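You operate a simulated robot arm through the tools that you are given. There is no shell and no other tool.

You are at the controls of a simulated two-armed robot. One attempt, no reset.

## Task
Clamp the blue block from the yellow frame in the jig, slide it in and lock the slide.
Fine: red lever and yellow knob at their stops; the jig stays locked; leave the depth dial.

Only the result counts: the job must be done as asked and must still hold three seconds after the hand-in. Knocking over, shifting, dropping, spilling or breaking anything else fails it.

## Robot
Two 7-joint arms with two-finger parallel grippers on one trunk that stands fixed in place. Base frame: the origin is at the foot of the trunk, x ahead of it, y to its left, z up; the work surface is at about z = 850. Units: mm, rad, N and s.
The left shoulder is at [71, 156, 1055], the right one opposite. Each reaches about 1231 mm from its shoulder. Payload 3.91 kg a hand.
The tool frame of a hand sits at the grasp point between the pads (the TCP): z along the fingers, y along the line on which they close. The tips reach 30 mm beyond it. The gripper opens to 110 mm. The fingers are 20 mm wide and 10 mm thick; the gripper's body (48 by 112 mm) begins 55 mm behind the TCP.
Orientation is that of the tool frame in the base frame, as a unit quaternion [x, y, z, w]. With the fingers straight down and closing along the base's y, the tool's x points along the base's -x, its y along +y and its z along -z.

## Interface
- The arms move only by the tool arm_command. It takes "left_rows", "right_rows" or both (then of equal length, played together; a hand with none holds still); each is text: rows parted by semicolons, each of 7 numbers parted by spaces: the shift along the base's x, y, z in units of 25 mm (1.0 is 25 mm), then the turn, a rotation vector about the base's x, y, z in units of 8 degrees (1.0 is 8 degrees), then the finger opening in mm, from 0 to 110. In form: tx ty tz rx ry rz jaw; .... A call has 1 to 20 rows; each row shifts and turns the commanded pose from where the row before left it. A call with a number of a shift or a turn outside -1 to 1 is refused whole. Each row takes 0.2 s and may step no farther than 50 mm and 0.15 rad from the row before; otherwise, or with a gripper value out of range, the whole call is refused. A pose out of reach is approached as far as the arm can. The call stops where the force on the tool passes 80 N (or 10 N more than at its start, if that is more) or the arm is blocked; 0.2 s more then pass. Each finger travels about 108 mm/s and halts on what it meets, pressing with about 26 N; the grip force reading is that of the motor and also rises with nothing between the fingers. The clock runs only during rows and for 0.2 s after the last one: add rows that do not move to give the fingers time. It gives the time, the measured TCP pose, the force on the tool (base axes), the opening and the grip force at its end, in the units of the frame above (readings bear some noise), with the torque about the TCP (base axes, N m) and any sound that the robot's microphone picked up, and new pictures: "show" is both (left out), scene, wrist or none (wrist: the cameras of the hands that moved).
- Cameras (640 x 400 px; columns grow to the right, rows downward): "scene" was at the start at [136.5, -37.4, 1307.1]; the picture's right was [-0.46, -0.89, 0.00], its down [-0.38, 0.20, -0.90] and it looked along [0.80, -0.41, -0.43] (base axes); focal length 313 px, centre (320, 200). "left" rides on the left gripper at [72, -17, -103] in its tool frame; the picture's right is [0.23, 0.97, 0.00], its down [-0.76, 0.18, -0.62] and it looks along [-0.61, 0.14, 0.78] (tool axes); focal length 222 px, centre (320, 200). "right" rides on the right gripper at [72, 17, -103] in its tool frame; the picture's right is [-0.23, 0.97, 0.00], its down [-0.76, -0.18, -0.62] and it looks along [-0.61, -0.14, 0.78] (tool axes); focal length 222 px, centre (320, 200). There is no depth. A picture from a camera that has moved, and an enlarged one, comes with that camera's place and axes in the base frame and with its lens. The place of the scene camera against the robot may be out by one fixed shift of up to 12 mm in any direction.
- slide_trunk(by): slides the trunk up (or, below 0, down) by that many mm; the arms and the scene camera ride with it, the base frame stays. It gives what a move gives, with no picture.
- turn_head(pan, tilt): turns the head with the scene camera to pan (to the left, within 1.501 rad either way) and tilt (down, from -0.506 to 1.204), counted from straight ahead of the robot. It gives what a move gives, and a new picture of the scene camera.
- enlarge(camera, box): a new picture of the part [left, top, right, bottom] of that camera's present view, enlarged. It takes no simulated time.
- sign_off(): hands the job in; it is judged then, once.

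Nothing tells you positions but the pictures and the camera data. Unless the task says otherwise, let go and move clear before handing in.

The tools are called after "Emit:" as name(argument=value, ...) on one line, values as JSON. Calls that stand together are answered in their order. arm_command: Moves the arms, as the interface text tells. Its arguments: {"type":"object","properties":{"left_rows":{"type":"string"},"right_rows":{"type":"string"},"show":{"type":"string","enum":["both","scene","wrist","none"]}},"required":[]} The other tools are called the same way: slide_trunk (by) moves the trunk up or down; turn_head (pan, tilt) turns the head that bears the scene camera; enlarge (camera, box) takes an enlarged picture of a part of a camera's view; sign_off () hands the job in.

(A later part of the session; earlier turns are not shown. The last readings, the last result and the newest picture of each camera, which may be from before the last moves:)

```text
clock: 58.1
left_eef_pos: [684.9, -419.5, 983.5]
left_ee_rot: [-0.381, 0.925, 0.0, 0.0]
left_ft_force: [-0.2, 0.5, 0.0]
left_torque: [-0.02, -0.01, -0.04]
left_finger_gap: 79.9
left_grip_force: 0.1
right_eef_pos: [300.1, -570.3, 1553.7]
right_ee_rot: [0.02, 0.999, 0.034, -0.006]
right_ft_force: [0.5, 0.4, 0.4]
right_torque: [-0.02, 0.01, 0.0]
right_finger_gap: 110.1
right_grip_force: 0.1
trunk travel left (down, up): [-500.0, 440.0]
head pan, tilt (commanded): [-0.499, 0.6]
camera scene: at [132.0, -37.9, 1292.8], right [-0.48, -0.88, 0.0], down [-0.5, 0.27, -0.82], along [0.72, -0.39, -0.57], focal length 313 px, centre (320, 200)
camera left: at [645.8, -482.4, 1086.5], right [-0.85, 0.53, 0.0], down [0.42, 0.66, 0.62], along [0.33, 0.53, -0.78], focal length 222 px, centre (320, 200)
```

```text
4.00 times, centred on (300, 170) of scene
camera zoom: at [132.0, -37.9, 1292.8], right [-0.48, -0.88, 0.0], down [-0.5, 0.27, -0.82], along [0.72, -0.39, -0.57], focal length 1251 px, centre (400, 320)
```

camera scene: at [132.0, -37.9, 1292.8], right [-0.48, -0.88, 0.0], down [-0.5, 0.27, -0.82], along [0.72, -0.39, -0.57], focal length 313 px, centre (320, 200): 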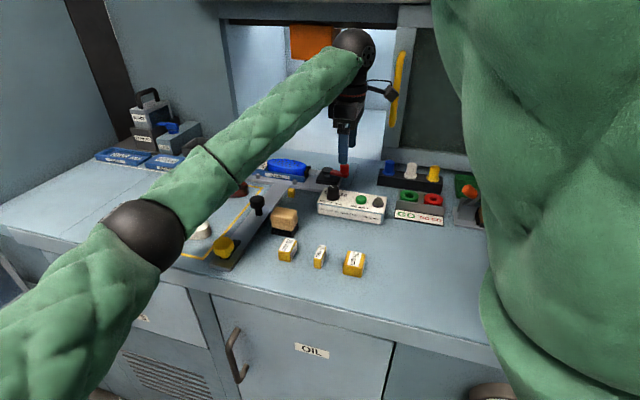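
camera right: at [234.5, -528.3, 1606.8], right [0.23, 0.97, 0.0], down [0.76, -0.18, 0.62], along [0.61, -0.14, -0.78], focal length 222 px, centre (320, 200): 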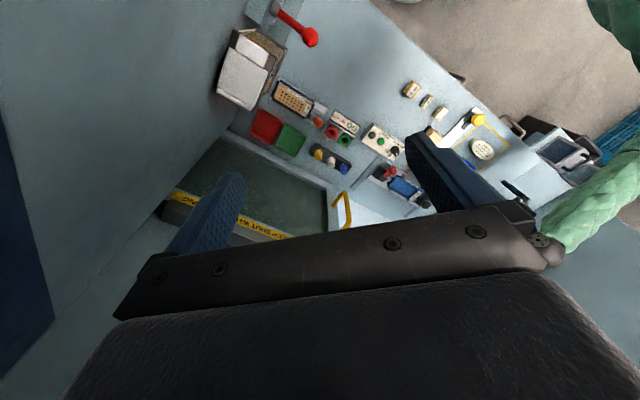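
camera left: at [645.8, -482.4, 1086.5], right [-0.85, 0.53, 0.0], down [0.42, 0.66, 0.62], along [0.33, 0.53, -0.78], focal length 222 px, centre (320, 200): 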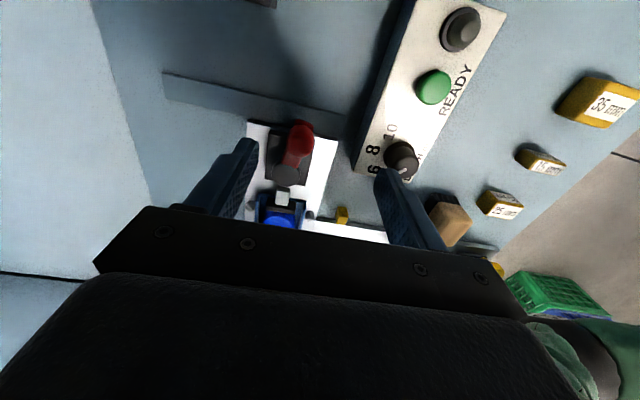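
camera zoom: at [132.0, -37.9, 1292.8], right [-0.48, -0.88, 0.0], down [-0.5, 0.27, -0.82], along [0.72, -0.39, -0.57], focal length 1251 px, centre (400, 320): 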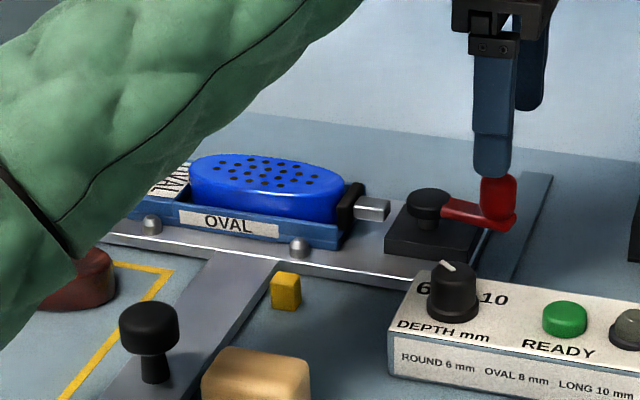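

The carriage is back at its home position and the lever stands at about 79°. I'll set the fingers to 56 mm and line up to straddle knob and clamp base across the jig axis.

Emit:
arm_command(left_rows="0.4 -0.06 0 0 0 0 56; 0.44 -0.06 0 0 0 0 56; 0.42 -0.06 0 0 0 0 56; 0 0 0 0 0 0 56", show="wrist")

Emit:
enlarge(camera="left", box=[180, 40, 440, 220])

```text
clock: 59.1
left_eef_pos: [715.7, -423.4, 982.8]
left_ee_rot: [-0.381, 0.925, 0.0, 0.0]
left_ft_force: [-0.2, 0.2, 0.5]
left_torque: [0.0, 0.02, 0.03]
left_finger_gap: 56.0
left_grip_force: 0.0
right_eef_pos: [300.4, -570.1, 1553.4]
right_ee_rot: [0.021, 0.999, 0.034, -0.007]
right_ft_force: [0.7, -0.3, -0.8]
right_torque: [0.0, -0.05, -0.02]
right_finger_gap: 110.2
right_grip_force: 0.1
trunk travel left (down, up): [-500.0, 440.0]
head pan, tilt (commanded): [-0.499, 0.6]
camera left: at [677.4, -486.3, 1086.3], right [-0.85, 0.53, 0.0], down [0.42, 0.66, 0.62], along [0.33, 0.53, -0.78], focal length 222 px, centre (320, 200)
```

left: 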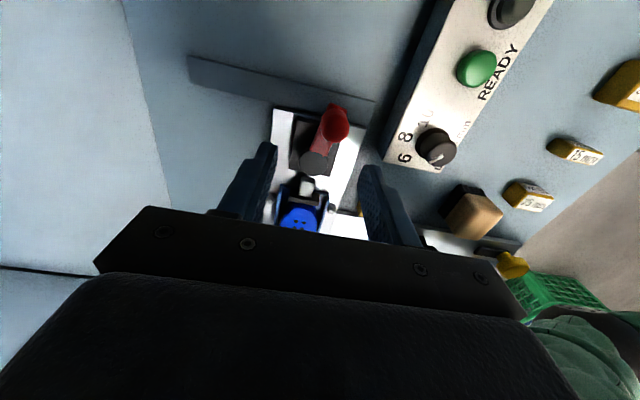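

```text
2.22 times, centred on (310, 130) of left
camera zoom: at [677.4, -486.3, 1086.3], right [-0.85, 0.53, 0.0], down [0.42, 0.66, 0.62], along [0.33, 0.53, -0.78], focal length 494 px, centre (342, 356)
```

zoom: 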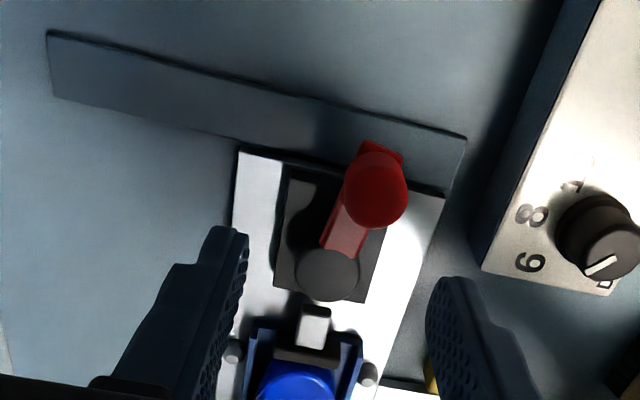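

Aligned: knob and base sit between the fingers with a few mm clearance each side. Descending.

Emit:
arm_command(left_rows="0 0 -0.9 0 0 0 56; 0 0 -0.9 0 0 0 56; 0 0 -0.9 0 0 0 56; 0 0 -0.5 0 0 0 56; 0 0 -0.4 0 0 0 56; 0 0 0 0 0 0 56", show="both")

Emit:
enlarge(camera="left", box=[220, 60, 420, 220])

Emit:
enlarge(camera="scene", box=[270, 120, 410, 220])

```text
clock: 60.7
left_eef_pos: [720.7, -421.8, 925.6]
left_ee_rot: [-0.382, 0.924, -0.011, 0.021]
left_ft_force: [0.4, -0.4, 0.1]
left_torque: [0.05, 0.05, -0.01]
left_finger_gap: 56.1
left_grip_force: 0.1
right_eef_pos: [291.1, -571.2, 1554.6]
right_ee_rot: [0.023, 0.999, 0.034, -0.003]
right_ft_force: [0.8, -1.8, 0.1]
right_torque: [0.13, 0.02, -0.01]
right_finger_gap: 110.0
right_grip_force: 0.0
trunk travel left (down, up): [-500.0, 440.0]
head pan, tilt (commanded): [-0.499, 0.6]
stopped in row 6 (left hand): the arm was blocked; the commanded pose is now the measured one
camera scene: at [125.7, -37.1, 1293.5], right [-0.48, -0.88, 0.0], down [-0.49, 0.27, -0.83], along [0.73, -0.4, -0.56], focal length 313 px, centre (320, 200)
camera left: at [677.0, -484.8, 1027.5], right [-0.85, 0.53, -0.04], down [0.38, 0.67, 0.64], along [0.37, 0.53, -0.77], focal length 222 px, centre (320, 200)
```

scene: 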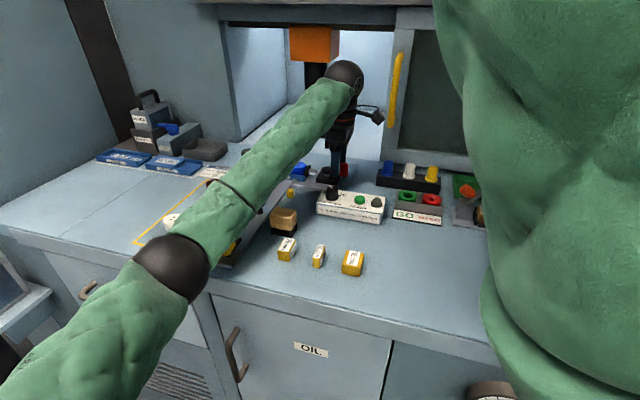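
left: 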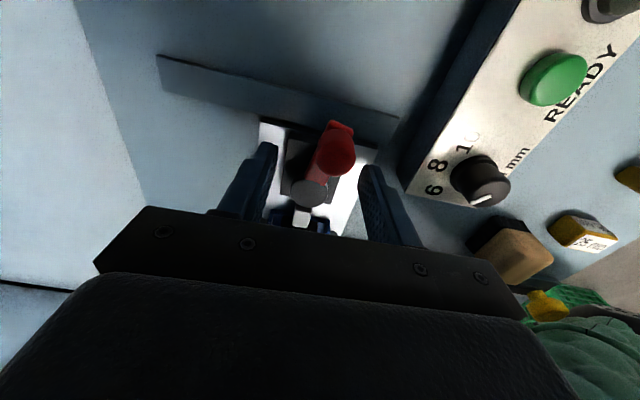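

```text
2.50 times, centred on (320, 140) of left
camera zoom: at [677.0, -484.8, 1027.5], right [-0.85, 0.53, -0.04], down [0.38, 0.67, 0.64], along [0.37, 0.53, -0.77], focal length 555 px, centre (320, 350)
```

zoom: 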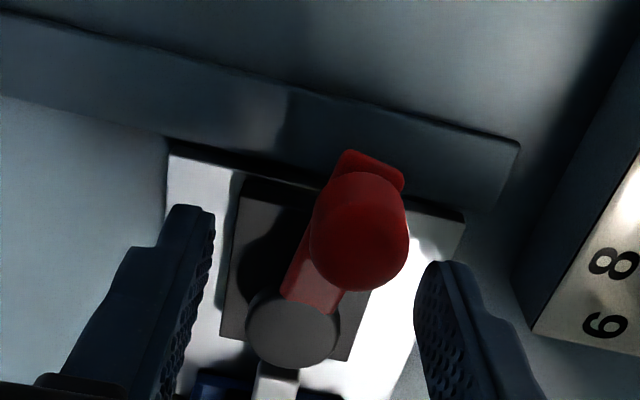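

```text
4.00 times, centred on (340, 170) of scene
camera zoom: at [125.7, -37.1, 1293.5], right [-0.48, -0.88, 0.0], down [-0.49, 0.27, -0.83], along [0.73, -0.4, -0.56], focal length 1251 px, centre (240, 320)
```

zoom: 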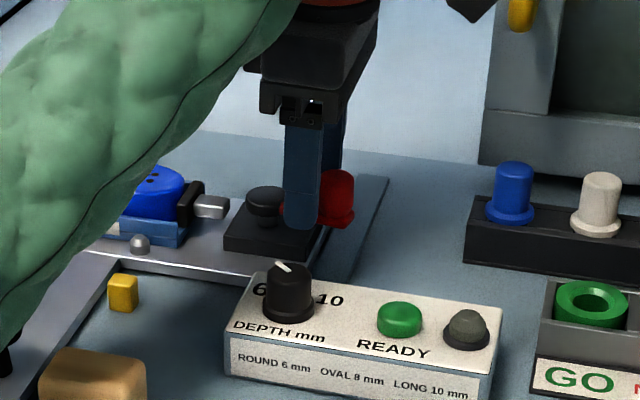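

Something other than the hand blocked the left arm (tool force is zero, but the robot leaned slightly), probably the elbow coming low near the table edge. I'll go straight back up and inspect.

Emit:
arm_command(left_rows="0 0 0.4 0 0 0 56; 0 0 0.8 0 0 0 56; 0 0 0.8 0 0 0 56; 0 0 0 0 0 0 56", show="both")

Emit:
turn_head(pan=-0.1, tilt=0.8)

```text
clock: 61.7
left_eef_pos: [720.2, -428.2, 960.6]
left_ee_rot: [-0.38, 0.925, -0.006, 0.011]
left_ft_force: [0.0, 0.0, -0.5]
left_torque: [-0.02, -0.02, 0.0]
left_finger_gap: 56.2
left_grip_force: 0.0
right_eef_pos: [299.7, -572.2, 1552.9]
right_ee_rot: [0.022, 0.999, 0.033, -0.007]
right_ft_force: [0.5, -0.1, -0.2]
right_torque: [0.02, 0.03, 0.02]
right_finger_gap: 110.0
right_grip_force: 0.0
trunk travel left (down, up): [-500.0, 440.0]
head pan, tilt (commanded): [-0.499, 0.6]
camera scene: at [133.3, -38.7, 1292.3], right [-0.48, -0.88, 0.0], down [-0.5, 0.27, -0.82], along [0.72, -0.39, -0.57], focal length 313 px, centre (320, 200)
camera left: at [678.6, -489.9, 1061.6], right [-0.85, 0.53, -0.02], down [0.4, 0.66, 0.63], along [0.35, 0.53, -0.77], focal length 222 px, centre (320, 200)
```

scene: 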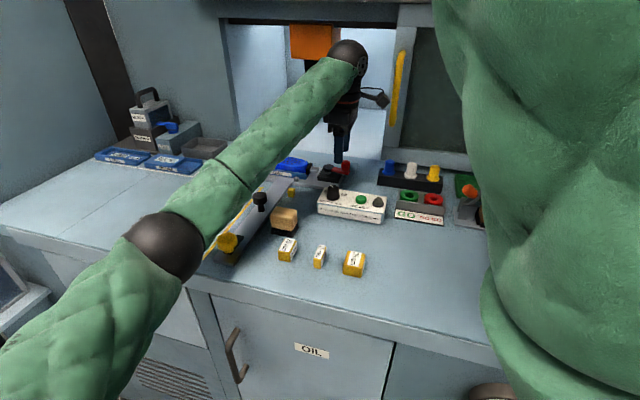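
left: 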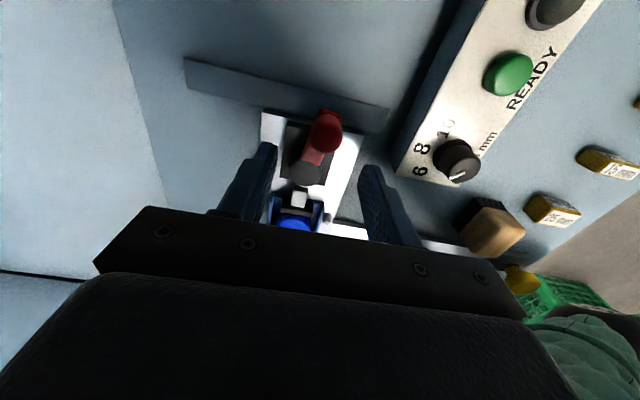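

```text
clock: 62.6
left_eef_pos: [721.0, -426.4, 960.5]
left_ee_rot: [-0.381, 0.924, -0.005, 0.012]
left_ft_force: [0.3, -0.7, -0.1]
left_torque: [-0.02, 0.02, -0.01]
left_finger_gap: 56.3
left_grip_force: 0.0
right_eef_pos: [299.4, -571.8, 1554.7]
right_ee_rot: [0.022, 0.999, 0.033, -0.006]
right_ft_force: [0.1, -0.7, -0.7]
right_torque: [-0.02, 0.0, -0.03]
right_finger_gap: 110.0
right_grip_force: 0.0
trunk travel left (down, up): [-500.0, 440.0]
head pan, tilt (commanded): [-0.099, 0.799]
camera scene: at [134.9, -3.7, 1276.0], right [-0.1, -0.99, 0.0], down [-0.71, 0.07, -0.7], along [0.69, -0.07, -0.72], focal length 313 px, centre (320, 200)
```

scene: 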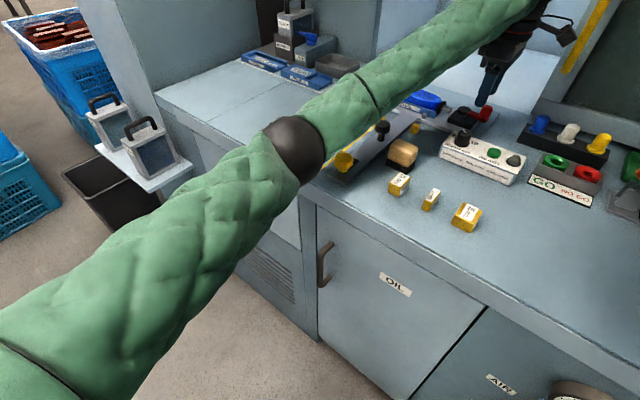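

No item looks disturbed; the arm probably ran into its own limit reaching so far across and down. I'll level the hand again here, and then use the trunk to lower it instead, which keeps the arm's shape.

Emit:
arm_command(left_rows="-0.1 0.05 0.2 0 0.186 0 56; -0.1 0.05 0.2 0 0 0 56; 0 0 0 0 0 0 56", show="wrist")

Emit:
enlarge(camera="scene", box=[230, 60, 480, 220])

```text
clock: 63.4
left_eef_pos: [715.3, -423.4, 970.6]
left_ee_rot: [-0.381, 0.925, -0.001, -0.001]
left_ft_force: [0.5, -0.4, -0.4]
left_torque: [0.01, -0.02, -0.01]
left_finger_gap: 56.0
left_grip_force: 0.1
right_eef_pos: [299.6, -570.5, 1554.0]
right_ee_rot: [0.021, 0.999, 0.033, -0.005]
right_ft_force: [-0.5, -0.6, 0.6]
right_torque: [0.0, 0.01, -0.01]
right_finger_gap: 109.4
right_grip_force: 0.1
trunk travel left (down, up): [-500.0, 440.0]
head pan, tilt (commanded): [-0.099, 0.799]
camera left: at [676.2, -485.6, 1074.4], right [-0.85, 0.53, 0.0], down [0.41, 0.66, 0.62], along [0.33, 0.53, -0.78], focal length 222 px, centre (320, 200)
```

left: 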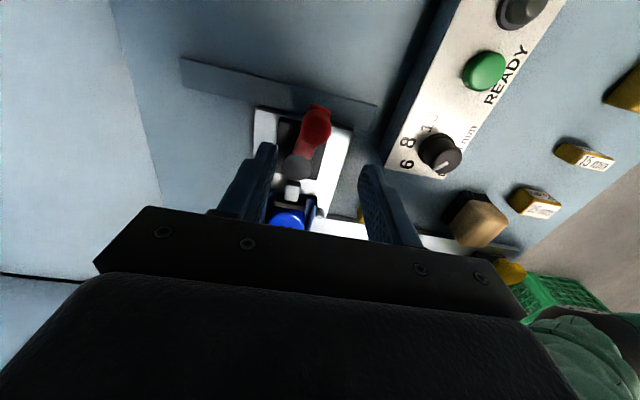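

```text
2.50 times, centred on (355, 140) of scene
camera zoom: at [134.7, -3.6, 1275.9], right [-0.1, -1.0, 0.0], down [-0.71, 0.07, -0.7], along [0.69, -0.07, -0.72], focal length 782 px, centre (232, 350)
```

zoom: 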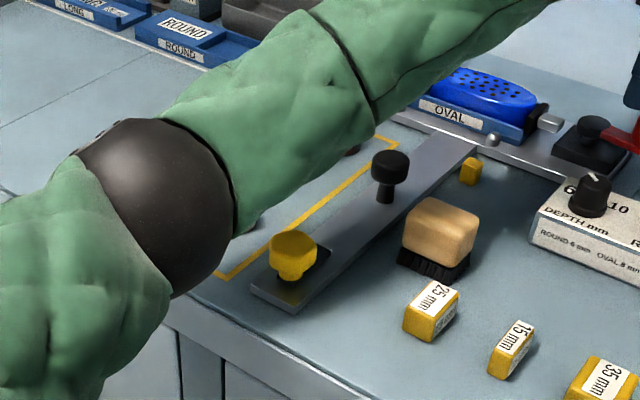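

The carriage appears displaced about 13 mm along its rails again. I'll check whether it drifts or rests, and look at the stem and handle region.

Emit:
enlarge(camera="left", box=[180, 40, 440, 220])

Emit:
arm_command(left_rows="0 0 0 0 0 0 56; 0 0 0 0 0 0 56; 0 0 0 0 0 0 56; 0 0 0 0 0 0 56; 0 0 0 0 0 0 56", show="wrist")

Emit:
enlarge(camera="left", box=[180, 40, 440, 220])

```text
2.22 times, centred on (310, 130) of left
camera zoom: at [676.2, -485.6, 1074.4], right [-0.85, 0.53, 0.0], down [0.41, 0.66, 0.62], along [0.33, 0.53, -0.78], focal length 494 px, centre (342, 356)
```

zoom: 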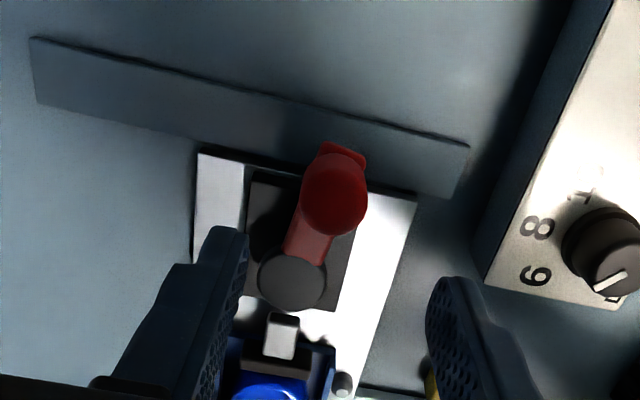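

```text
clock: 64.6
left_eef_pos: [716.0, -423.2, 970.7]
left_ee_rot: [-0.381, 0.925, -0.001, 0.0]
left_ft_force: [0.1, 0.7, 0.0]
left_torque: [0.02, -0.02, 0.0]
left_finger_gap: 55.9
left_grip_force: 0.1
right_eef_pos: [298.2, -569.9, 1554.8]
right_ee_rot: [0.022, 0.999, 0.033, -0.005]
right_ft_force: [-0.1, 0.2, 0.8]
right_torque: [0.0, -0.03, 0.0]
right_finger_gap: 109.9
right_grip_force: 0.0
trunk travel left (down, up): [-500.0, 440.0]
head pan, tilt (commanded): [-0.099, 0.799]
camera left: at [676.3, -485.4, 1074.4], right [-0.85, 0.53, 0.0], down [0.41, 0.66, 0.62], along [0.33, 0.53, -0.78], focal length 222 px, centre (320, 200)
```

left: 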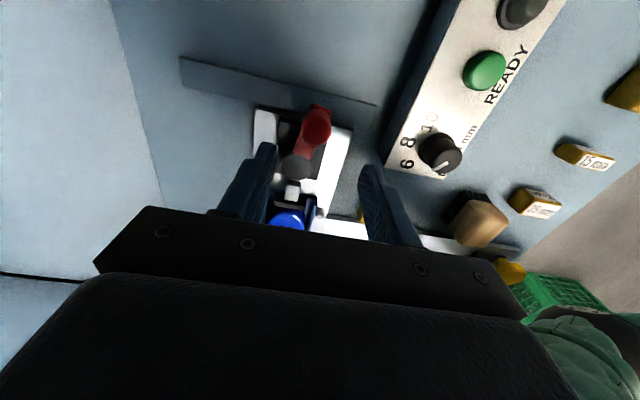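

```text
2.22 times, centred on (310, 130) of left
camera zoom: at [676.3, -485.4, 1074.4], right [-0.85, 0.53, 0.0], down [0.41, 0.66, 0.62], along [0.33, 0.53, -0.78], focal length 494 px, centre (342, 356)
```

zoom: 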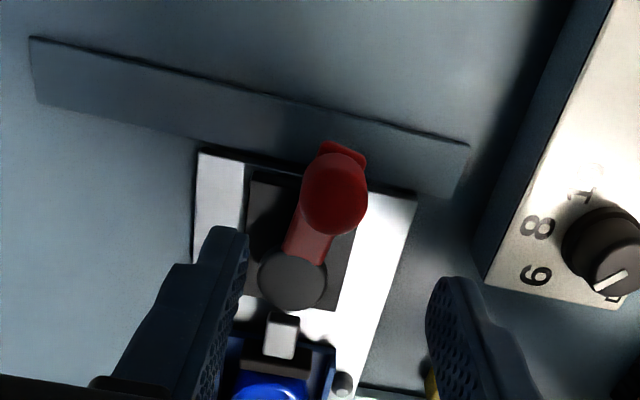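

It rests still now. I'll use the right hand's camera from above to see how the left arm sits relative to the table and the slide.

Emit:
enlarge(camera="right", box=[320, 0, 640, 200])

Emit:
turn_head(pan=0.2, tilt=0.9)

```text
2.00 times, centred on (480, 100) of right
camera zoom: at [228.9, -557.4, 1658.8], right [0.27, 0.96, 0.06], down [0.76, -0.25, 0.6], along [0.59, -0.12, -0.8], focal length 444 px, centre (0, 400)
```

zoom: 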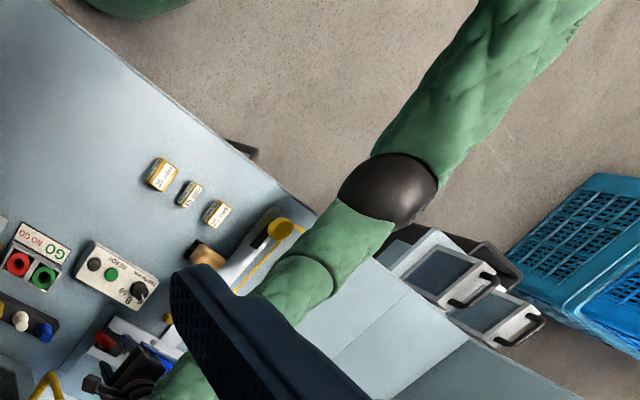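

```text
clock: 65.4
left_eef_pos: [715.8, -423.2, 971.3]
left_ee_rot: [-0.38, 0.925, 0.0, 0.001]
left_ft_force: [-0.7, 0.2, 0.5]
left_torque: [-0.01, -0.02, -0.02]
left_finger_gap: 55.9
left_grip_force: 0.0
right_eef_pos: [298.8, -571.6, 1554.9]
right_ee_rot: [0.022, 0.999, 0.034, -0.006]
right_ft_force: [-0.7, 0.0, -0.5]
right_torque: [0.0, 0.02, 0.0]
right_finger_gap: 109.8
right_grip_force: 0.2
trunk travel left (down, up): [-500.0, 440.0]
head pan, tilt (commanded): [0.201, 0.901]
camera scene: at [128.4, 19.5, 1268.1], right [0.2, -0.98, 0.0], down [-0.77, -0.16, -0.62], along [0.61, 0.12, -0.78], focal length 313 px, centre (320, 200)
```

scene: 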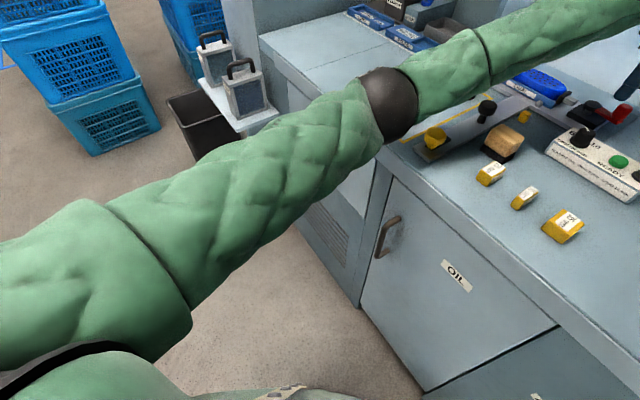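

Triangulating the elbow shows the forearm came down onto the yellow knob of the slide, which explains the block and the shift. Raising the trunk will keep the elbow higher; first I check for anything overhead and how the yellow knob sits.

Emit:
turn_head(pan=-1.0, tilt=-0.5)

Emit:
enlarge(camera="right", box=[420, 90, 500, 150])

```text
clock: 66.9
left_eef_pos: [715.7, -422.5, 970.9]
left_ee_rot: [-0.381, 0.924, -0.001, 0.0]
left_ft_force: [0.5, -0.1, 0.0]
left_torque: [-0.02, -0.02, 0.01]
left_finger_gap: 55.8
left_grip_force: 0.0
right_eef_pos: [298.5, -572.3, 1554.1]
right_ee_rot: [0.022, 0.999, 0.033, -0.006]
right_ft_force: [0.0, 0.7, -0.3]
right_torque: [0.01, 0.02, -0.01]
right_finger_gap: 110.1
right_grip_force: 0.0
trunk travel left (down, up): [-500.0, 440.0]
head pan, tilt (commanded): [-1.0, -0.499]
camera scene: at [90.8, -52.0, 1388.0], right [-0.84, -0.54, 0.0], down [0.26, -0.4, -0.88], along [0.48, -0.74, 0.48], focal length 313 px, centre (320, 200)
```

scene: 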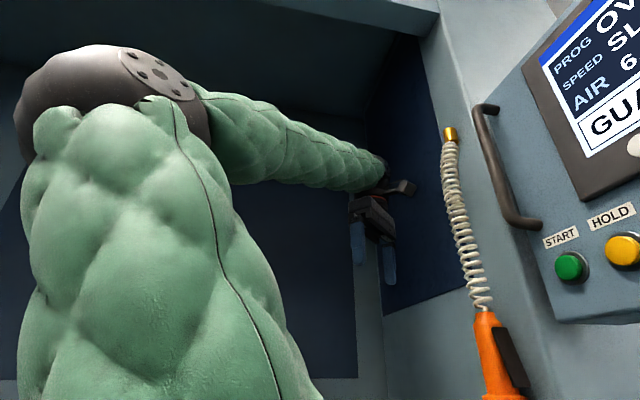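

```text
6.67 times, centred on (460, 120) of right
camera zoom: at [229.0, -557.4, 1658.7], right [0.27, 0.96, 0.06], down [0.76, -0.25, 0.6], along [0.59, -0.12, -0.8], focal length 1481 px, centre (-613, 733)
```

zoom: 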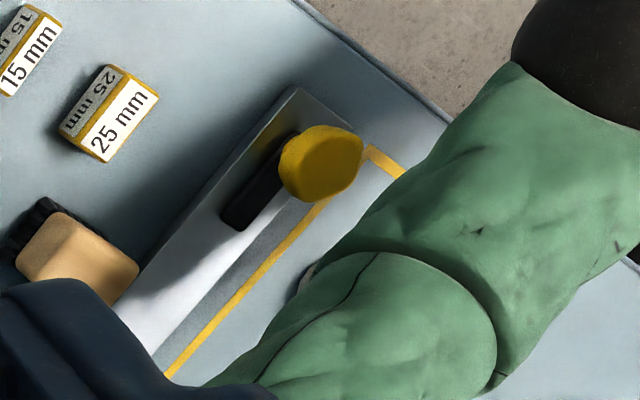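

Plenty of headroom, and the yellow knob with its black arm still points along the stem as before. Raising the trunk 150 mm.

Emit:
slide_trunk(by=150)

Emit:
turn_head(pan=-0.45, tilt=0.75)

```text
clock: 68.7
left_eef_pos: [715.0, -422.6, 1121.4]
left_ee_rot: [-0.382, 0.924, -0.001, 0.0]
left_ft_force: [0.8, -0.1, -0.5]
left_torque: [-0.01, -0.02, -0.01]
left_finger_gap: 56.1
left_grip_force: 0.1
right_eef_pos: [298.6, -570.5, 1703.9]
right_ee_rot: [0.023, 0.999, 0.034, -0.004]
right_ft_force: [-0.3, 0.1, -0.6]
right_torque: [0.01, -0.05, 0.02]
right_finger_gap: 109.8
right_grip_force: 0.1
trunk travel left (down, up): [-650.0, 290.0]
head pan, tilt (commanded): [-1.0, -0.499]
```

```text
clock: 70.1
left_eef_pos: [715.3, -422.3, 1120.2]
left_ee_rot: [-0.38, 0.925, -0.001, 0.0]
left_ft_force: [0.9, -0.3, -0.4]
left_torque: [-0.01, 0.04, -0.01]
left_finger_gap: 56.0
left_grip_force: 0.1
right_eef_pos: [299.1, -570.7, 1704.5]
right_ee_rot: [0.022, 0.999, 0.033, -0.006]
right_ft_force: [0.5, 0.0, 0.4]
right_torque: [0.0, 0.05, 0.01]
right_finger_gap: 110.0
right_grip_force: 0.1
trunk travel left (down, up): [-650.0, 290.0]
head pan, tilt (commanded): [-0.45, 0.75]
camera scene: at [129.1, -31.6, 1430.0], right [-0.44, -0.9, 0.0], down [-0.61, 0.3, -0.73], along [0.66, -0.32, -0.68], focal length 313 px, centre (320, 200)
```

scene: 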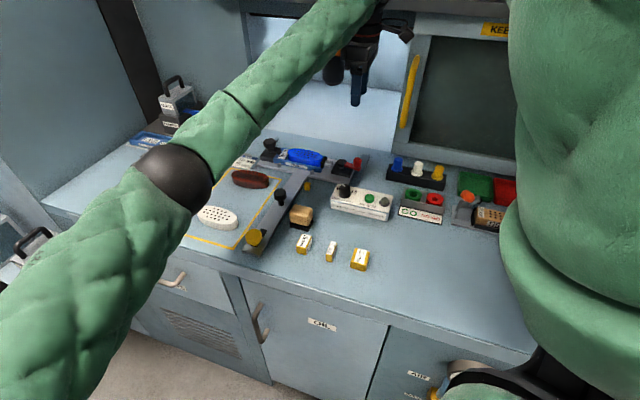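

Now lower the hand again over the lever, adjusted for the carriage's present position.

Emit:
arm_command(left_rows="0.2 -0.22 -0.9 0 0 0 56; 0.22 -0.23 -0.9 0 0 0 56; 0 0 -0.9 0 0 0 56; 0 0 -0.9 0 0 0 56; 0 0 -0.9 0 0 0 56; 0 0 -0.9 0 0 0 56; 0 0 -0.7 0 0 0 56; 0 0 0 0 0 0 56", show="both")

Emit:
enlarge(camera="left", box=[180, 40, 440, 220])

Emit:
enlarge(camera="scene", box=[230, 110, 400, 260])

```text
clock: 71.9
left_eef_pos: [725.6, -433.8, 969.5]
left_ee_rot: [-0.381, 0.925, 0.0, 0.0]
left_ft_force: [-0.6, -1.6, -0.7]
left_torque: [0.0, 0.01, 0.03]
left_finger_gap: 56.0
left_grip_force: 0.0
right_eef_pos: [298.4, -570.7, 1704.5]
right_ee_rot: [0.022, 0.999, 0.033, -0.006]
right_ft_force: [-0.5, 0.3, 0.0]
right_torque: [0.02, 0.0, -0.02]
right_finger_gap: 110.3
right_grip_force: 0.1
trunk travel left (down, up): [-650.0, 290.0]
head pan, tilt (commanded): [-0.45, 0.75]
camera scene: at [129.0, -31.5, 1430.0], right [-0.44, -0.9, 0.0], down [-0.61, 0.3, -0.73], along [0.66, -0.32, -0.68], focal length 313 px, centre (320, 200)
camera left: at [686.7, -496.3, 1072.9], right [-0.85, 0.53, 0.0], down [0.41, 0.66, 0.62], along [0.33, 0.53, -0.78], focal length 222 px, centre (320, 200)
```

scene: 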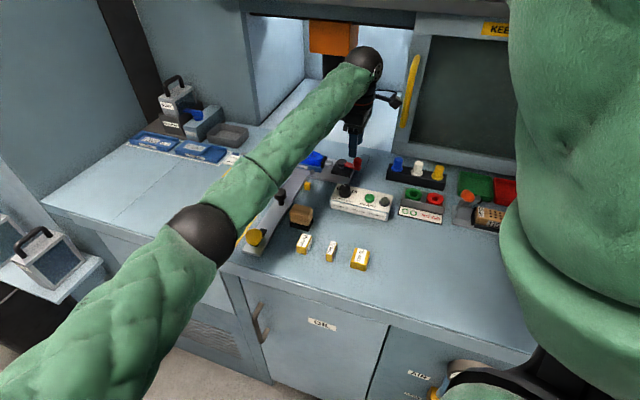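
left: 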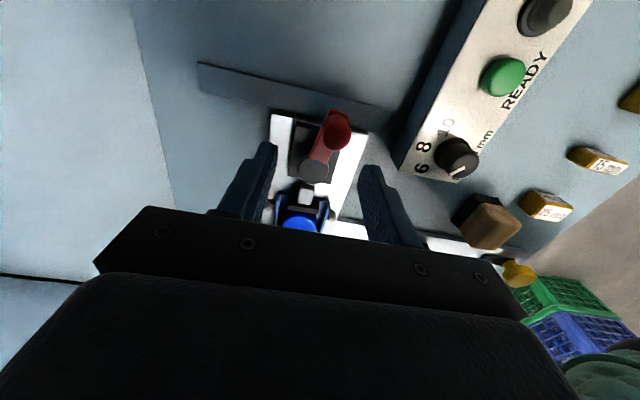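

```text
2.22 times, centred on (310, 130) of left
camera zoom: at [686.7, -496.3, 1072.9], right [-0.85, 0.53, 0.0], down [0.41, 0.66, 0.62], along [0.33, 0.53, -0.78], focal length 494 px, centre (342, 356)
```

zoom: 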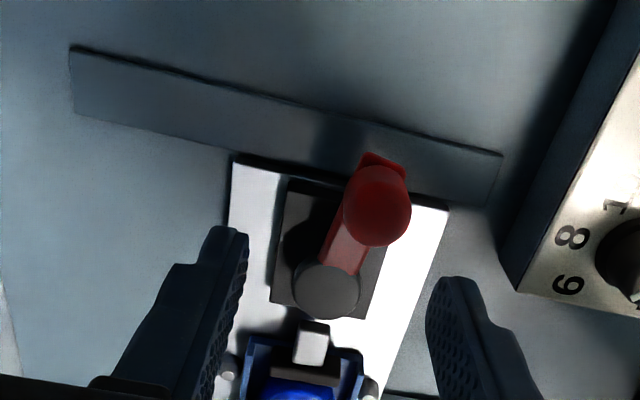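

```text
2.67 times, centred on (315, 185) of scene
camera zoom: at [129.0, -31.5, 1430.0], right [-0.44, -0.9, 0.0], down [-0.61, 0.3, -0.73], along [0.66, -0.32, -0.68], focal length 834 px, centre (333, 240)
```

zoom: 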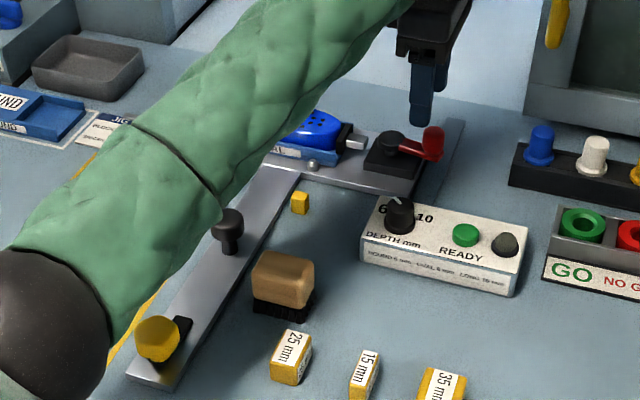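

The elbow now stays well above the yellow knob. Fingers straddle knob and base with about 4 mm on each side; descending.

Emit:
arm_command(left_rows="0 0 -0.8 0 0 0 56; 0 0 -0.8 0 0 0 56; 0 0 -0.7 0 0 0 56; 0 0 -0.4 0 0 0 56; 0 0 -0.34 0 0 0 56; 0 0 0 0 0 0 56", show="both")

Emit:
enlarge(camera="left", box=[200, 60, 440, 220])

Emit:
enlarge(camera="scene", box=[270, 110, 400, 220])

```text
clock: 73.3
left_eef_pos: [727.3, -433.9, 892.5]
left_ee_rot: [-0.38, 0.925, 0.0, 0.001]
left_ft_force: [0.1, 0.4, 0.1]
left_torque: [-0.03, -0.01, -0.02]
left_finger_gap: 55.9
left_grip_force: 0.0
right_eef_pos: [298.5, -570.7, 1705.1]
right_ee_rot: [0.021, 0.999, 0.033, -0.005]
right_ft_force: [1.1, 0.6, 0.0]
right_torque: [-0.01, 0.01, -0.01]
right_finger_gap: 109.9
right_grip_force: 0.0
trunk travel left (down, up): [-650.0, 290.0]
head pan, tilt (commanded): [-0.45, 0.75]
camera scene: at [129.1, -31.6, 1429.9], right [-0.44, -0.9, 0.0], down [-0.61, 0.3, -0.73], along [0.66, -0.32, -0.68], focal length 313 px, centre (320, 200)
camera left: at [687.4, -496.2, 996.4], right [-0.85, 0.53, 0.0], down [0.41, 0.66, 0.62], along [0.33, 0.53, -0.78], focal length 222 px, centre (320, 200)
```

scene: 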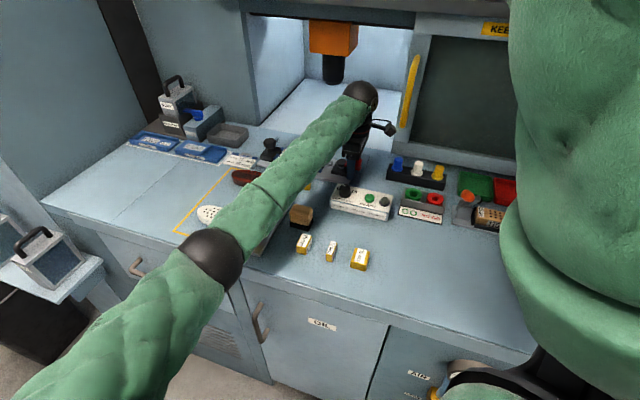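
left: 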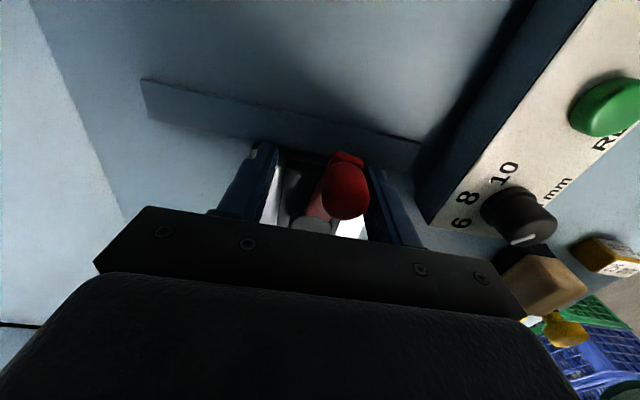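

```text
2.50 times, centred on (320, 140) of left
camera zoom: at [687.4, -496.2, 996.4], right [-0.85, 0.53, 0.0], down [0.41, 0.66, 0.62], along [0.33, 0.53, -0.78], focal length 555 px, centre (320, 350)
```

zoom: 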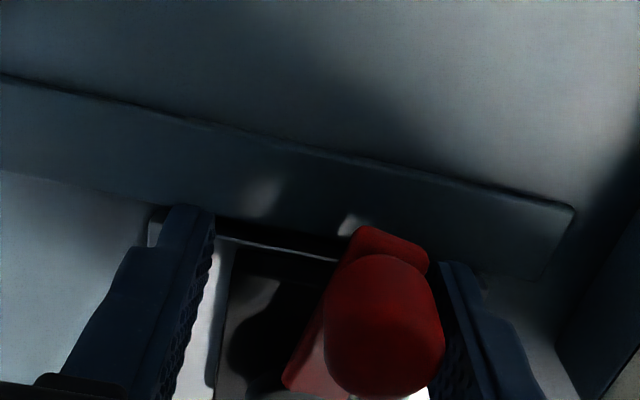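

```text
3.64 times, centred on (335, 165) of scene
camera zoom: at [129.1, -31.6, 1429.9], right [-0.44, -0.9, 0.0], down [-0.61, 0.3, -0.73], along [0.66, -0.32, -0.68], focal length 1137 px, centre (266, 327)
```

zoom: 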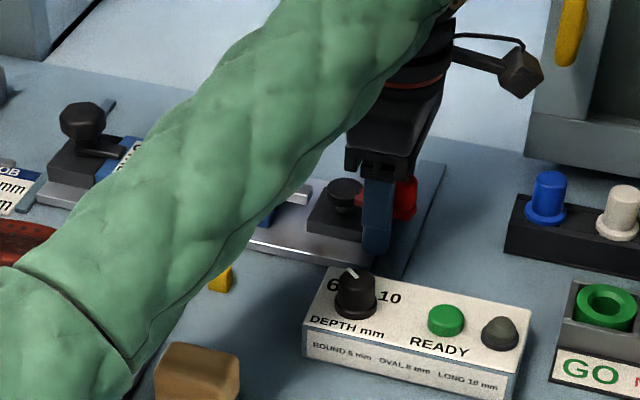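

In position. Closing gradually so the two fingers squeeze lever knob toward the clamp base.

Emit:
arm_command(left_rows="0 0 0 0 0 0 50; 0 0 0 0 0 0 46; 0 0 0 0 0 0 42; 0 0 0 0 0 0 42", show="none")

Emit:
arm_command(left_rows="0 0 0 0 0 0 38; 0 0 0 0 0 0 34; 0 0 0 0 0 0 30; 0 0 0 0 0 0 26; 0 0 0 0 0 0 26", show="wrist")

Emit:
enlarge(camera="left", box=[200, 60, 440, 220])

```text
clock: 74.3
left_eef_pos: [726.3, -434.0, 891.8]
left_ee_rot: [-0.381, 0.925, -0.001, 0.001]
left_ft_force: [0.2, -0.4, -1.2]
left_torque: [-0.16, -0.08, 0.06]
left_finger_gap: 47.6
left_grip_force: 44.6
right_eef_pos: [298.5, -570.9, 1703.8]
right_ee_rot: [0.022, 0.999, 0.033, -0.005]
right_ft_force: [-0.5, -0.5, -0.4]
right_torque: [-0.04, -0.05, -0.01]
right_finger_gap: 110.0
right_grip_force: 0.0
trunk travel left (down, up): [-650.0, 290.0]
head pan, tilt (commanded): [-0.45, 0.75]
```

```text
clock: 75.5
left_eef_pos: [727.8, -433.3, 893.0]
left_ee_rot: [-0.382, 0.924, -0.001, 0.001]
left_ft_force: [-0.2, 0.0, -1.2]
left_torque: [0.05, 0.13, 0.07]
left_finger_gap: 47.9
left_grip_force: 45.4
right_eef_pos: [299.5, -572.3, 1702.8]
right_ee_rot: [0.022, 0.999, 0.033, -0.005]
right_ft_force: [0.0, -0.1, 0.3]
right_torque: [0.0, 0.0, -0.02]
right_finger_gap: 110.1
right_grip_force: 0.1
trunk travel left (down, up): [-650.0, 290.0]
head pan, tilt (commanded): [-0.45, 0.75]
camera left: at [687.5, -496.2, 996.5], right [-0.85, 0.53, 0.0], down [0.41, 0.66, 0.62], along [0.33, 0.53, -0.78], focal length 222 px, centre (320, 200)
```

left: 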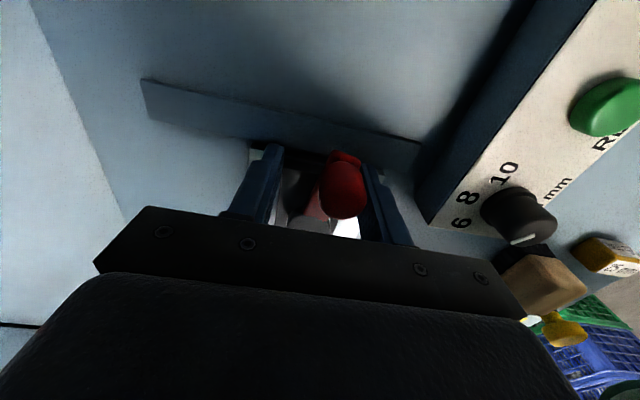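

```text
2.50 times, centred on (320, 140) of left
camera zoom: at [687.5, -496.2, 996.5], right [-0.85, 0.53, 0.0], down [0.41, 0.66, 0.62], along [0.33, 0.53, -0.78], focal length 555 px, centre (320, 350)
```

zoom: 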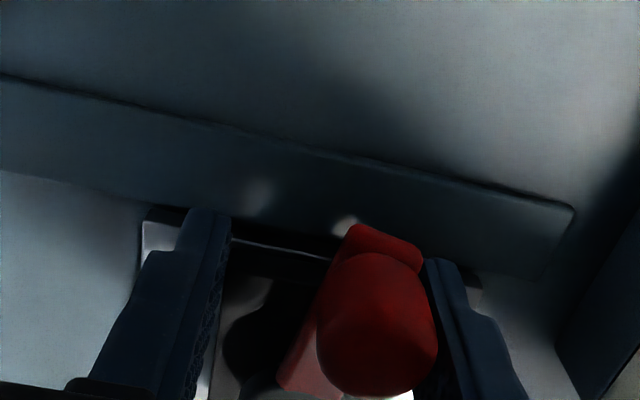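

The fingers stall at 47.8 mm with the lever rigid: it has reached its stop at about 79-80°, with the jaw holding the block against the pocket's end stop. I'll release, lift, and go look at the handle and yellow knob of the slide.

Emit:
arm_command(left_rows="0 0 0 0 0 0 50; 0 0 0 0 0 0 56; 0 0 0 0 0 0 58; 0 0 0.4 0 0 0 58; 0 0 0.8 0 0 0 58; 0 0 0.9 0 0 0 58; 0 0 0.9 0 0 0 58; 0 0 0.9 0 0 0 58", show="both")

Emit:
enlarge(camera="left", box=[180, 40, 440, 220])

Emit:
enlarge(camera="scene", box=[230, 120, 400, 260])

```text
clock: 77.3
left_eef_pos: [725.7, -435.0, 990.5]
left_ee_rot: [-0.381, 0.925, -0.001, 0.0]
left_ft_force: [1.2, 0.3, 0.3]
left_torque: [0.01, -0.02, 0.02]
left_finger_gap: 58.2
left_grip_force: 0.0
right_eef_pos: [298.0, -570.7, 1704.1]
right_ee_rot: [0.022, 0.999, 0.033, -0.006]
right_ft_force: [0.4, -0.4, -0.9]
right_torque: [0.0, 0.0, 0.0]
right_finger_gap: 110.3
right_grip_force: 0.1
trunk travel left (down, up): [-650.0, 290.0]
head pan, tilt (commanded): [-0.45, 0.75]
camera scene: at [128.8, -31.5, 1429.9], right [-0.44, -0.9, 0.0], down [-0.61, 0.3, -0.73], along [0.66, -0.32, -0.68], focal length 313 px, centre (320, 200)
camera left: at [686.2, -497.3, 1093.2], right [-0.85, 0.53, 0.0], down [0.41, 0.66, 0.62], along [0.33, 0.53, -0.78], focal length 222 px, centre (320, 200)
```

scene: 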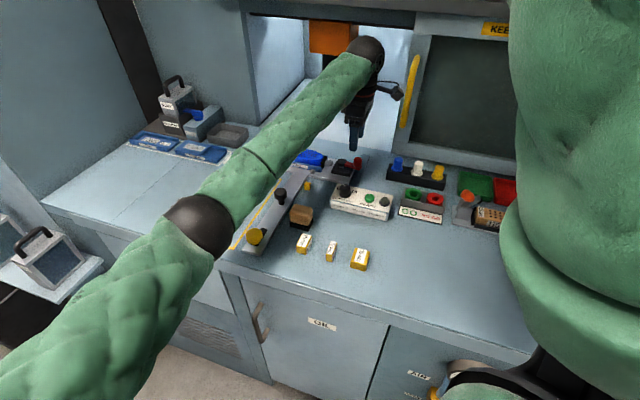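
left: 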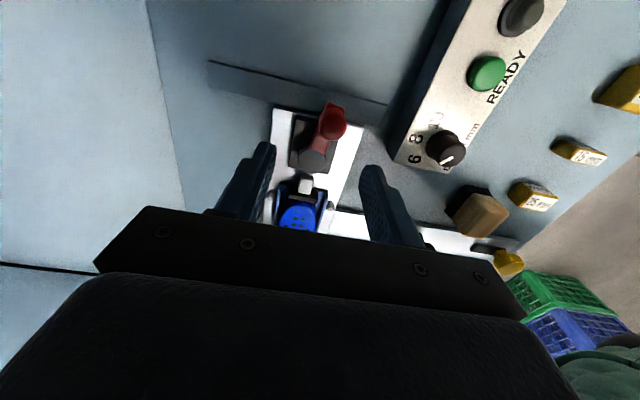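

```text
2.22 times, centred on (310, 130) of left
camera zoom: at [686.2, -497.3, 1093.2], right [-0.85, 0.53, 0.0], down [0.41, 0.66, 0.62], along [0.33, 0.53, -0.78], focal length 494 px, centre (342, 356)
```

zoom: 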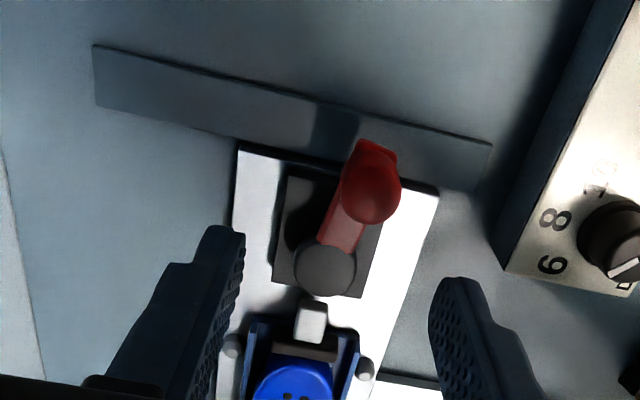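

```text
2.86 times, centred on (315, 190) of scene
camera zoom: at [128.8, -31.5, 1429.9], right [-0.44, -0.9, 0.0], down [-0.61, 0.3, -0.73], along [0.66, -0.32, -0.68], focal length 894 px, centre (334, 229)
```

zoom: 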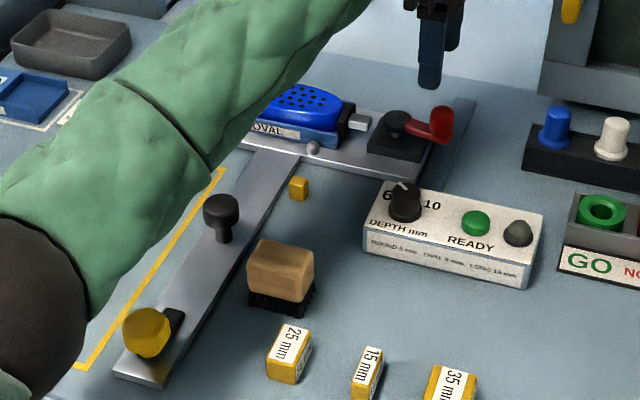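

Lever and block look right. Now the slide: the handle is the black mushroom knob on the stem, now near v-offset +15 mm from home. I'll bring the closed fingers behind it (robot side), staying high on the way.

Emit:
arm_command(left_rows="-0.1 0.5 0.2 0 0 0 30; -0.2 0.95 0.2 0 0 0 0; -0.2 0.95 0 0 0 0 0; -0.2 0.95 0 0 0 0 0; -0.2 0.95 0 0 0 0 0; -0.2 0.95 0 0 0 0 0; -0.2 0.95 0 0 0 0 0; -0.2 0.95 0 0 0 0 0; -0.2 0.95 0 0 0 0 0; -0.2 0.95 0 0 0 0 0; -0.2 0.95 0 0 0 0 0; -0.2 0.2 0 0 0 0 0; 0 0 0 0 0 0 0", show="both")

Emit:
enlarge(camera="left", box=[200, 0, 520, 220])

Emit:
enlarge(camera="scene", box=[230, 120, 400, 260])

```text
clock: 80.1
left_eef_pos: [668.2, -178.8, 999.8]
left_ee_rot: [-0.381, 0.925, 0.0, 0.0]
left_ft_force: [-0.1, -0.7, -0.3]
left_torque: [-0.02, -0.01, 0.0]
left_finger_gap: 0.0
left_grip_force: 25.8
right_eef_pos: [298.8, -569.8, 1704.9]
right_ee_rot: [0.022, 0.999, 0.033, -0.006]
right_ft_force: [-0.2, 0.1, 0.6]
right_torque: [0.0, 0.03, -0.01]
right_finger_gap: 110.2
right_grip_force: 0.0
trunk travel left (down, up): [-650.0, 290.0]
head pan, tilt (commanded): [-0.45, 0.75]
camera scene: at [129.2, -31.3, 1429.9], right [-0.44, -0.9, 0.0], down [-0.61, 0.3, -0.73], along [0.66, -0.32, -0.68], focal length 313 px, centre (320, 200)
camera left: at [630.1, -241.2, 1103.0], right [-0.85, 0.53, 0.0], down [0.41, 0.66, 0.62], along [0.33, 0.53, -0.78], focal length 222 px, centre (320, 200)
```

scene: 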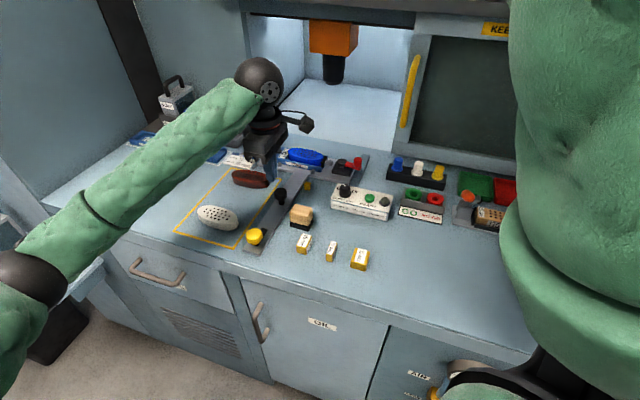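
left: 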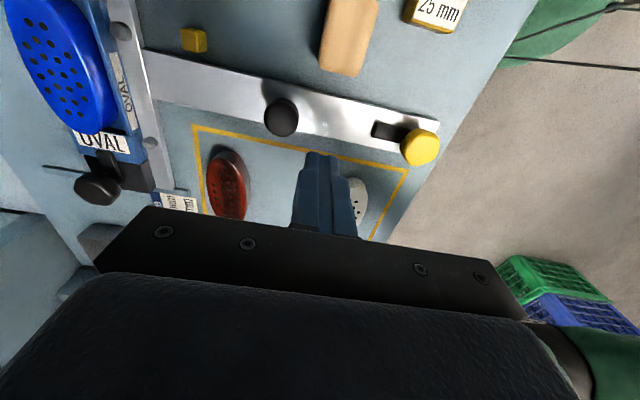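

```text
1.82 times, centred on (360, 110) of left
camera zoom: at [630.1, -241.2, 1103.0], right [-0.85, 0.53, 0.0], down [0.41, 0.66, 0.62], along [0.33, 0.53, -0.78], focal length 404 px, centre (247, 364)
```

zoom: 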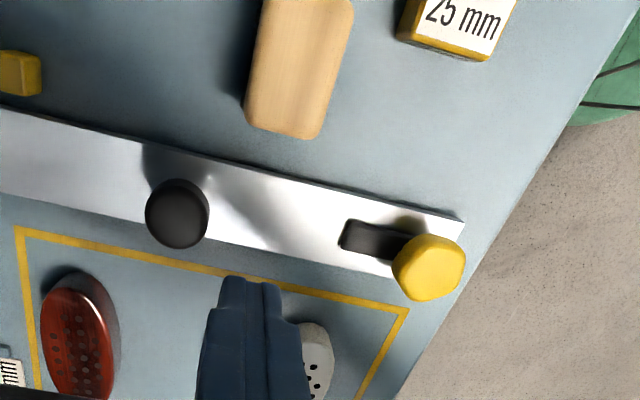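

```text
2.86 times, centred on (315, 190) of scene
camera zoom: at [129.2, -31.3, 1429.9], right [-0.44, -0.9, 0.0], down [-0.61, 0.3, -0.73], along [0.66, -0.32, -0.68], focal length 894 px, centre (334, 229)
```

zoom: 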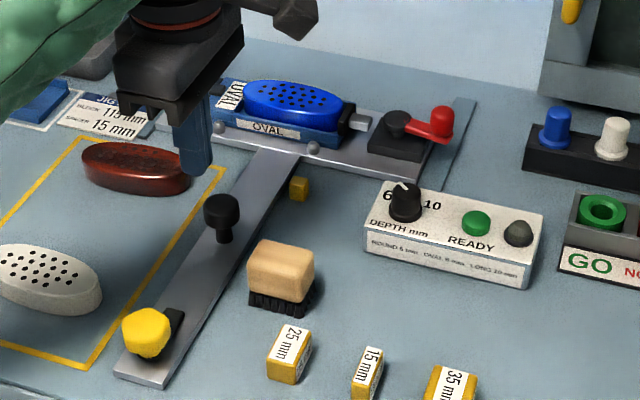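

The handle sits at (697,-202) and the yellow knob at (597,-102); its 46 mm black latch arm points along the stem, and the small yellow cube beside the stem is its catch once the slide is in. Now I descend behind the handle.

Emit:
arm_command(left_rows="0.2 0 -0.8 0 0 0 0; 0 0 -0.8 0 0 0 0; 0 0 -0.8 0 0 0 0; 0 0 -0.8 0 0 0 0; 0 0 -0.7 0 0 0 0; 0 0 0 0 0 0 0", show="both")

Emit:
enlarge(camera="left", box=[200, 40, 440, 220])

Emit:
enlarge(camera="scene", box=[230, 120, 400, 260])

```text
clock: 81.5
left_eef_pos: [673.8, -177.0, 903.3]
left_ee_rot: [-0.381, 0.924, -0.001, 0.001]
left_ft_force: [-1.0, 0.0, -0.1]
left_torque: [0.02, -0.01, -0.02]
left_finger_gap: 0.1
left_grip_force: 25.8
right_eef_pos: [299.3, -570.8, 1703.9]
right_ee_rot: [0.022, 0.999, 0.033, -0.006]
right_ft_force: [-0.1, -0.2, -0.2]
right_torque: [0.0, -0.01, 0.0]
right_finger_gap: 110.0
right_grip_force: 0.1
trunk travel left (down, up): [-650.0, 290.0]
head pan, tilt (commanded): [-0.45, 0.75]
camera scene: at [129.1, -31.4, 1430.0], right [-0.44, -0.9, 0.0], down [-0.61, 0.3, -0.73], along [0.66, -0.32, -0.68], focal length 313 px, centre (320, 200)
camera left: at [635.3, -240.1, 1006.4], right [-0.85, 0.53, 0.0], down [0.41, 0.66, 0.62], along [0.33, 0.53, -0.78], focal length 222 px, centre (320, 200)
```

scene: 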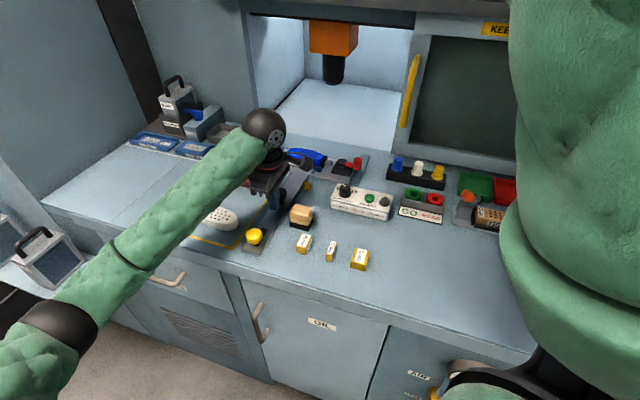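
left: 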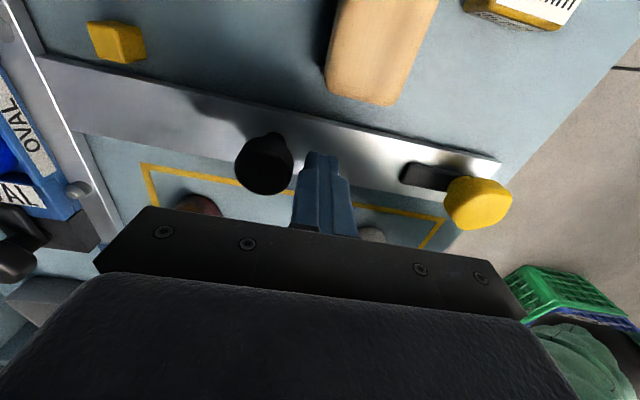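

```text
2.22 times, centred on (320, 130) of left
camera zoom: at [635.3, -240.1, 1006.4], right [-0.85, 0.53, 0.0], down [0.41, 0.66, 0.62], along [0.33, 0.53, -0.78], focal length 494 px, centre (320, 356)
```

zoom: 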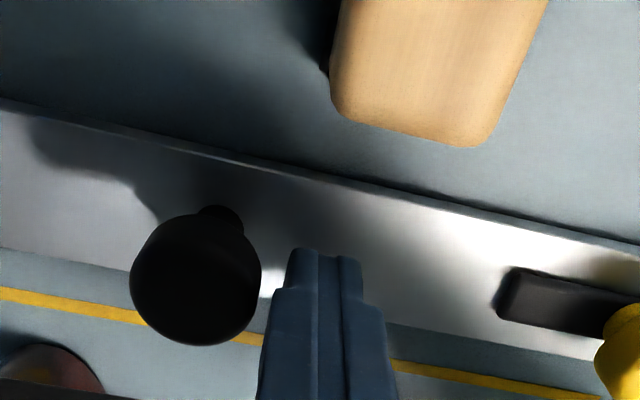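

```text
2.86 times, centred on (315, 190) of scene
camera zoom: at [129.1, -31.4, 1430.0], right [-0.44, -0.9, 0.0], down [-0.61, 0.3, -0.73], along [0.66, -0.32, -0.68], focal length 894 px, centre (334, 229)
```

zoom: 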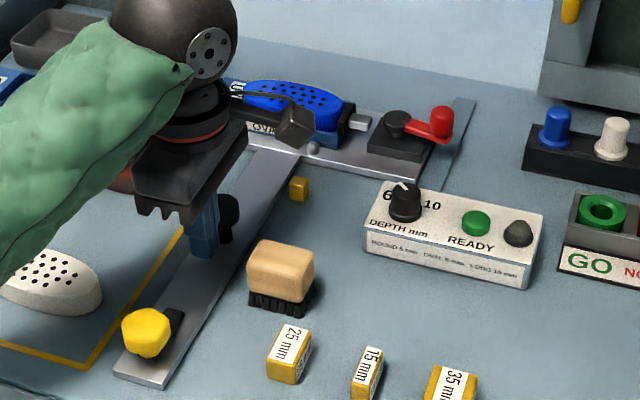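

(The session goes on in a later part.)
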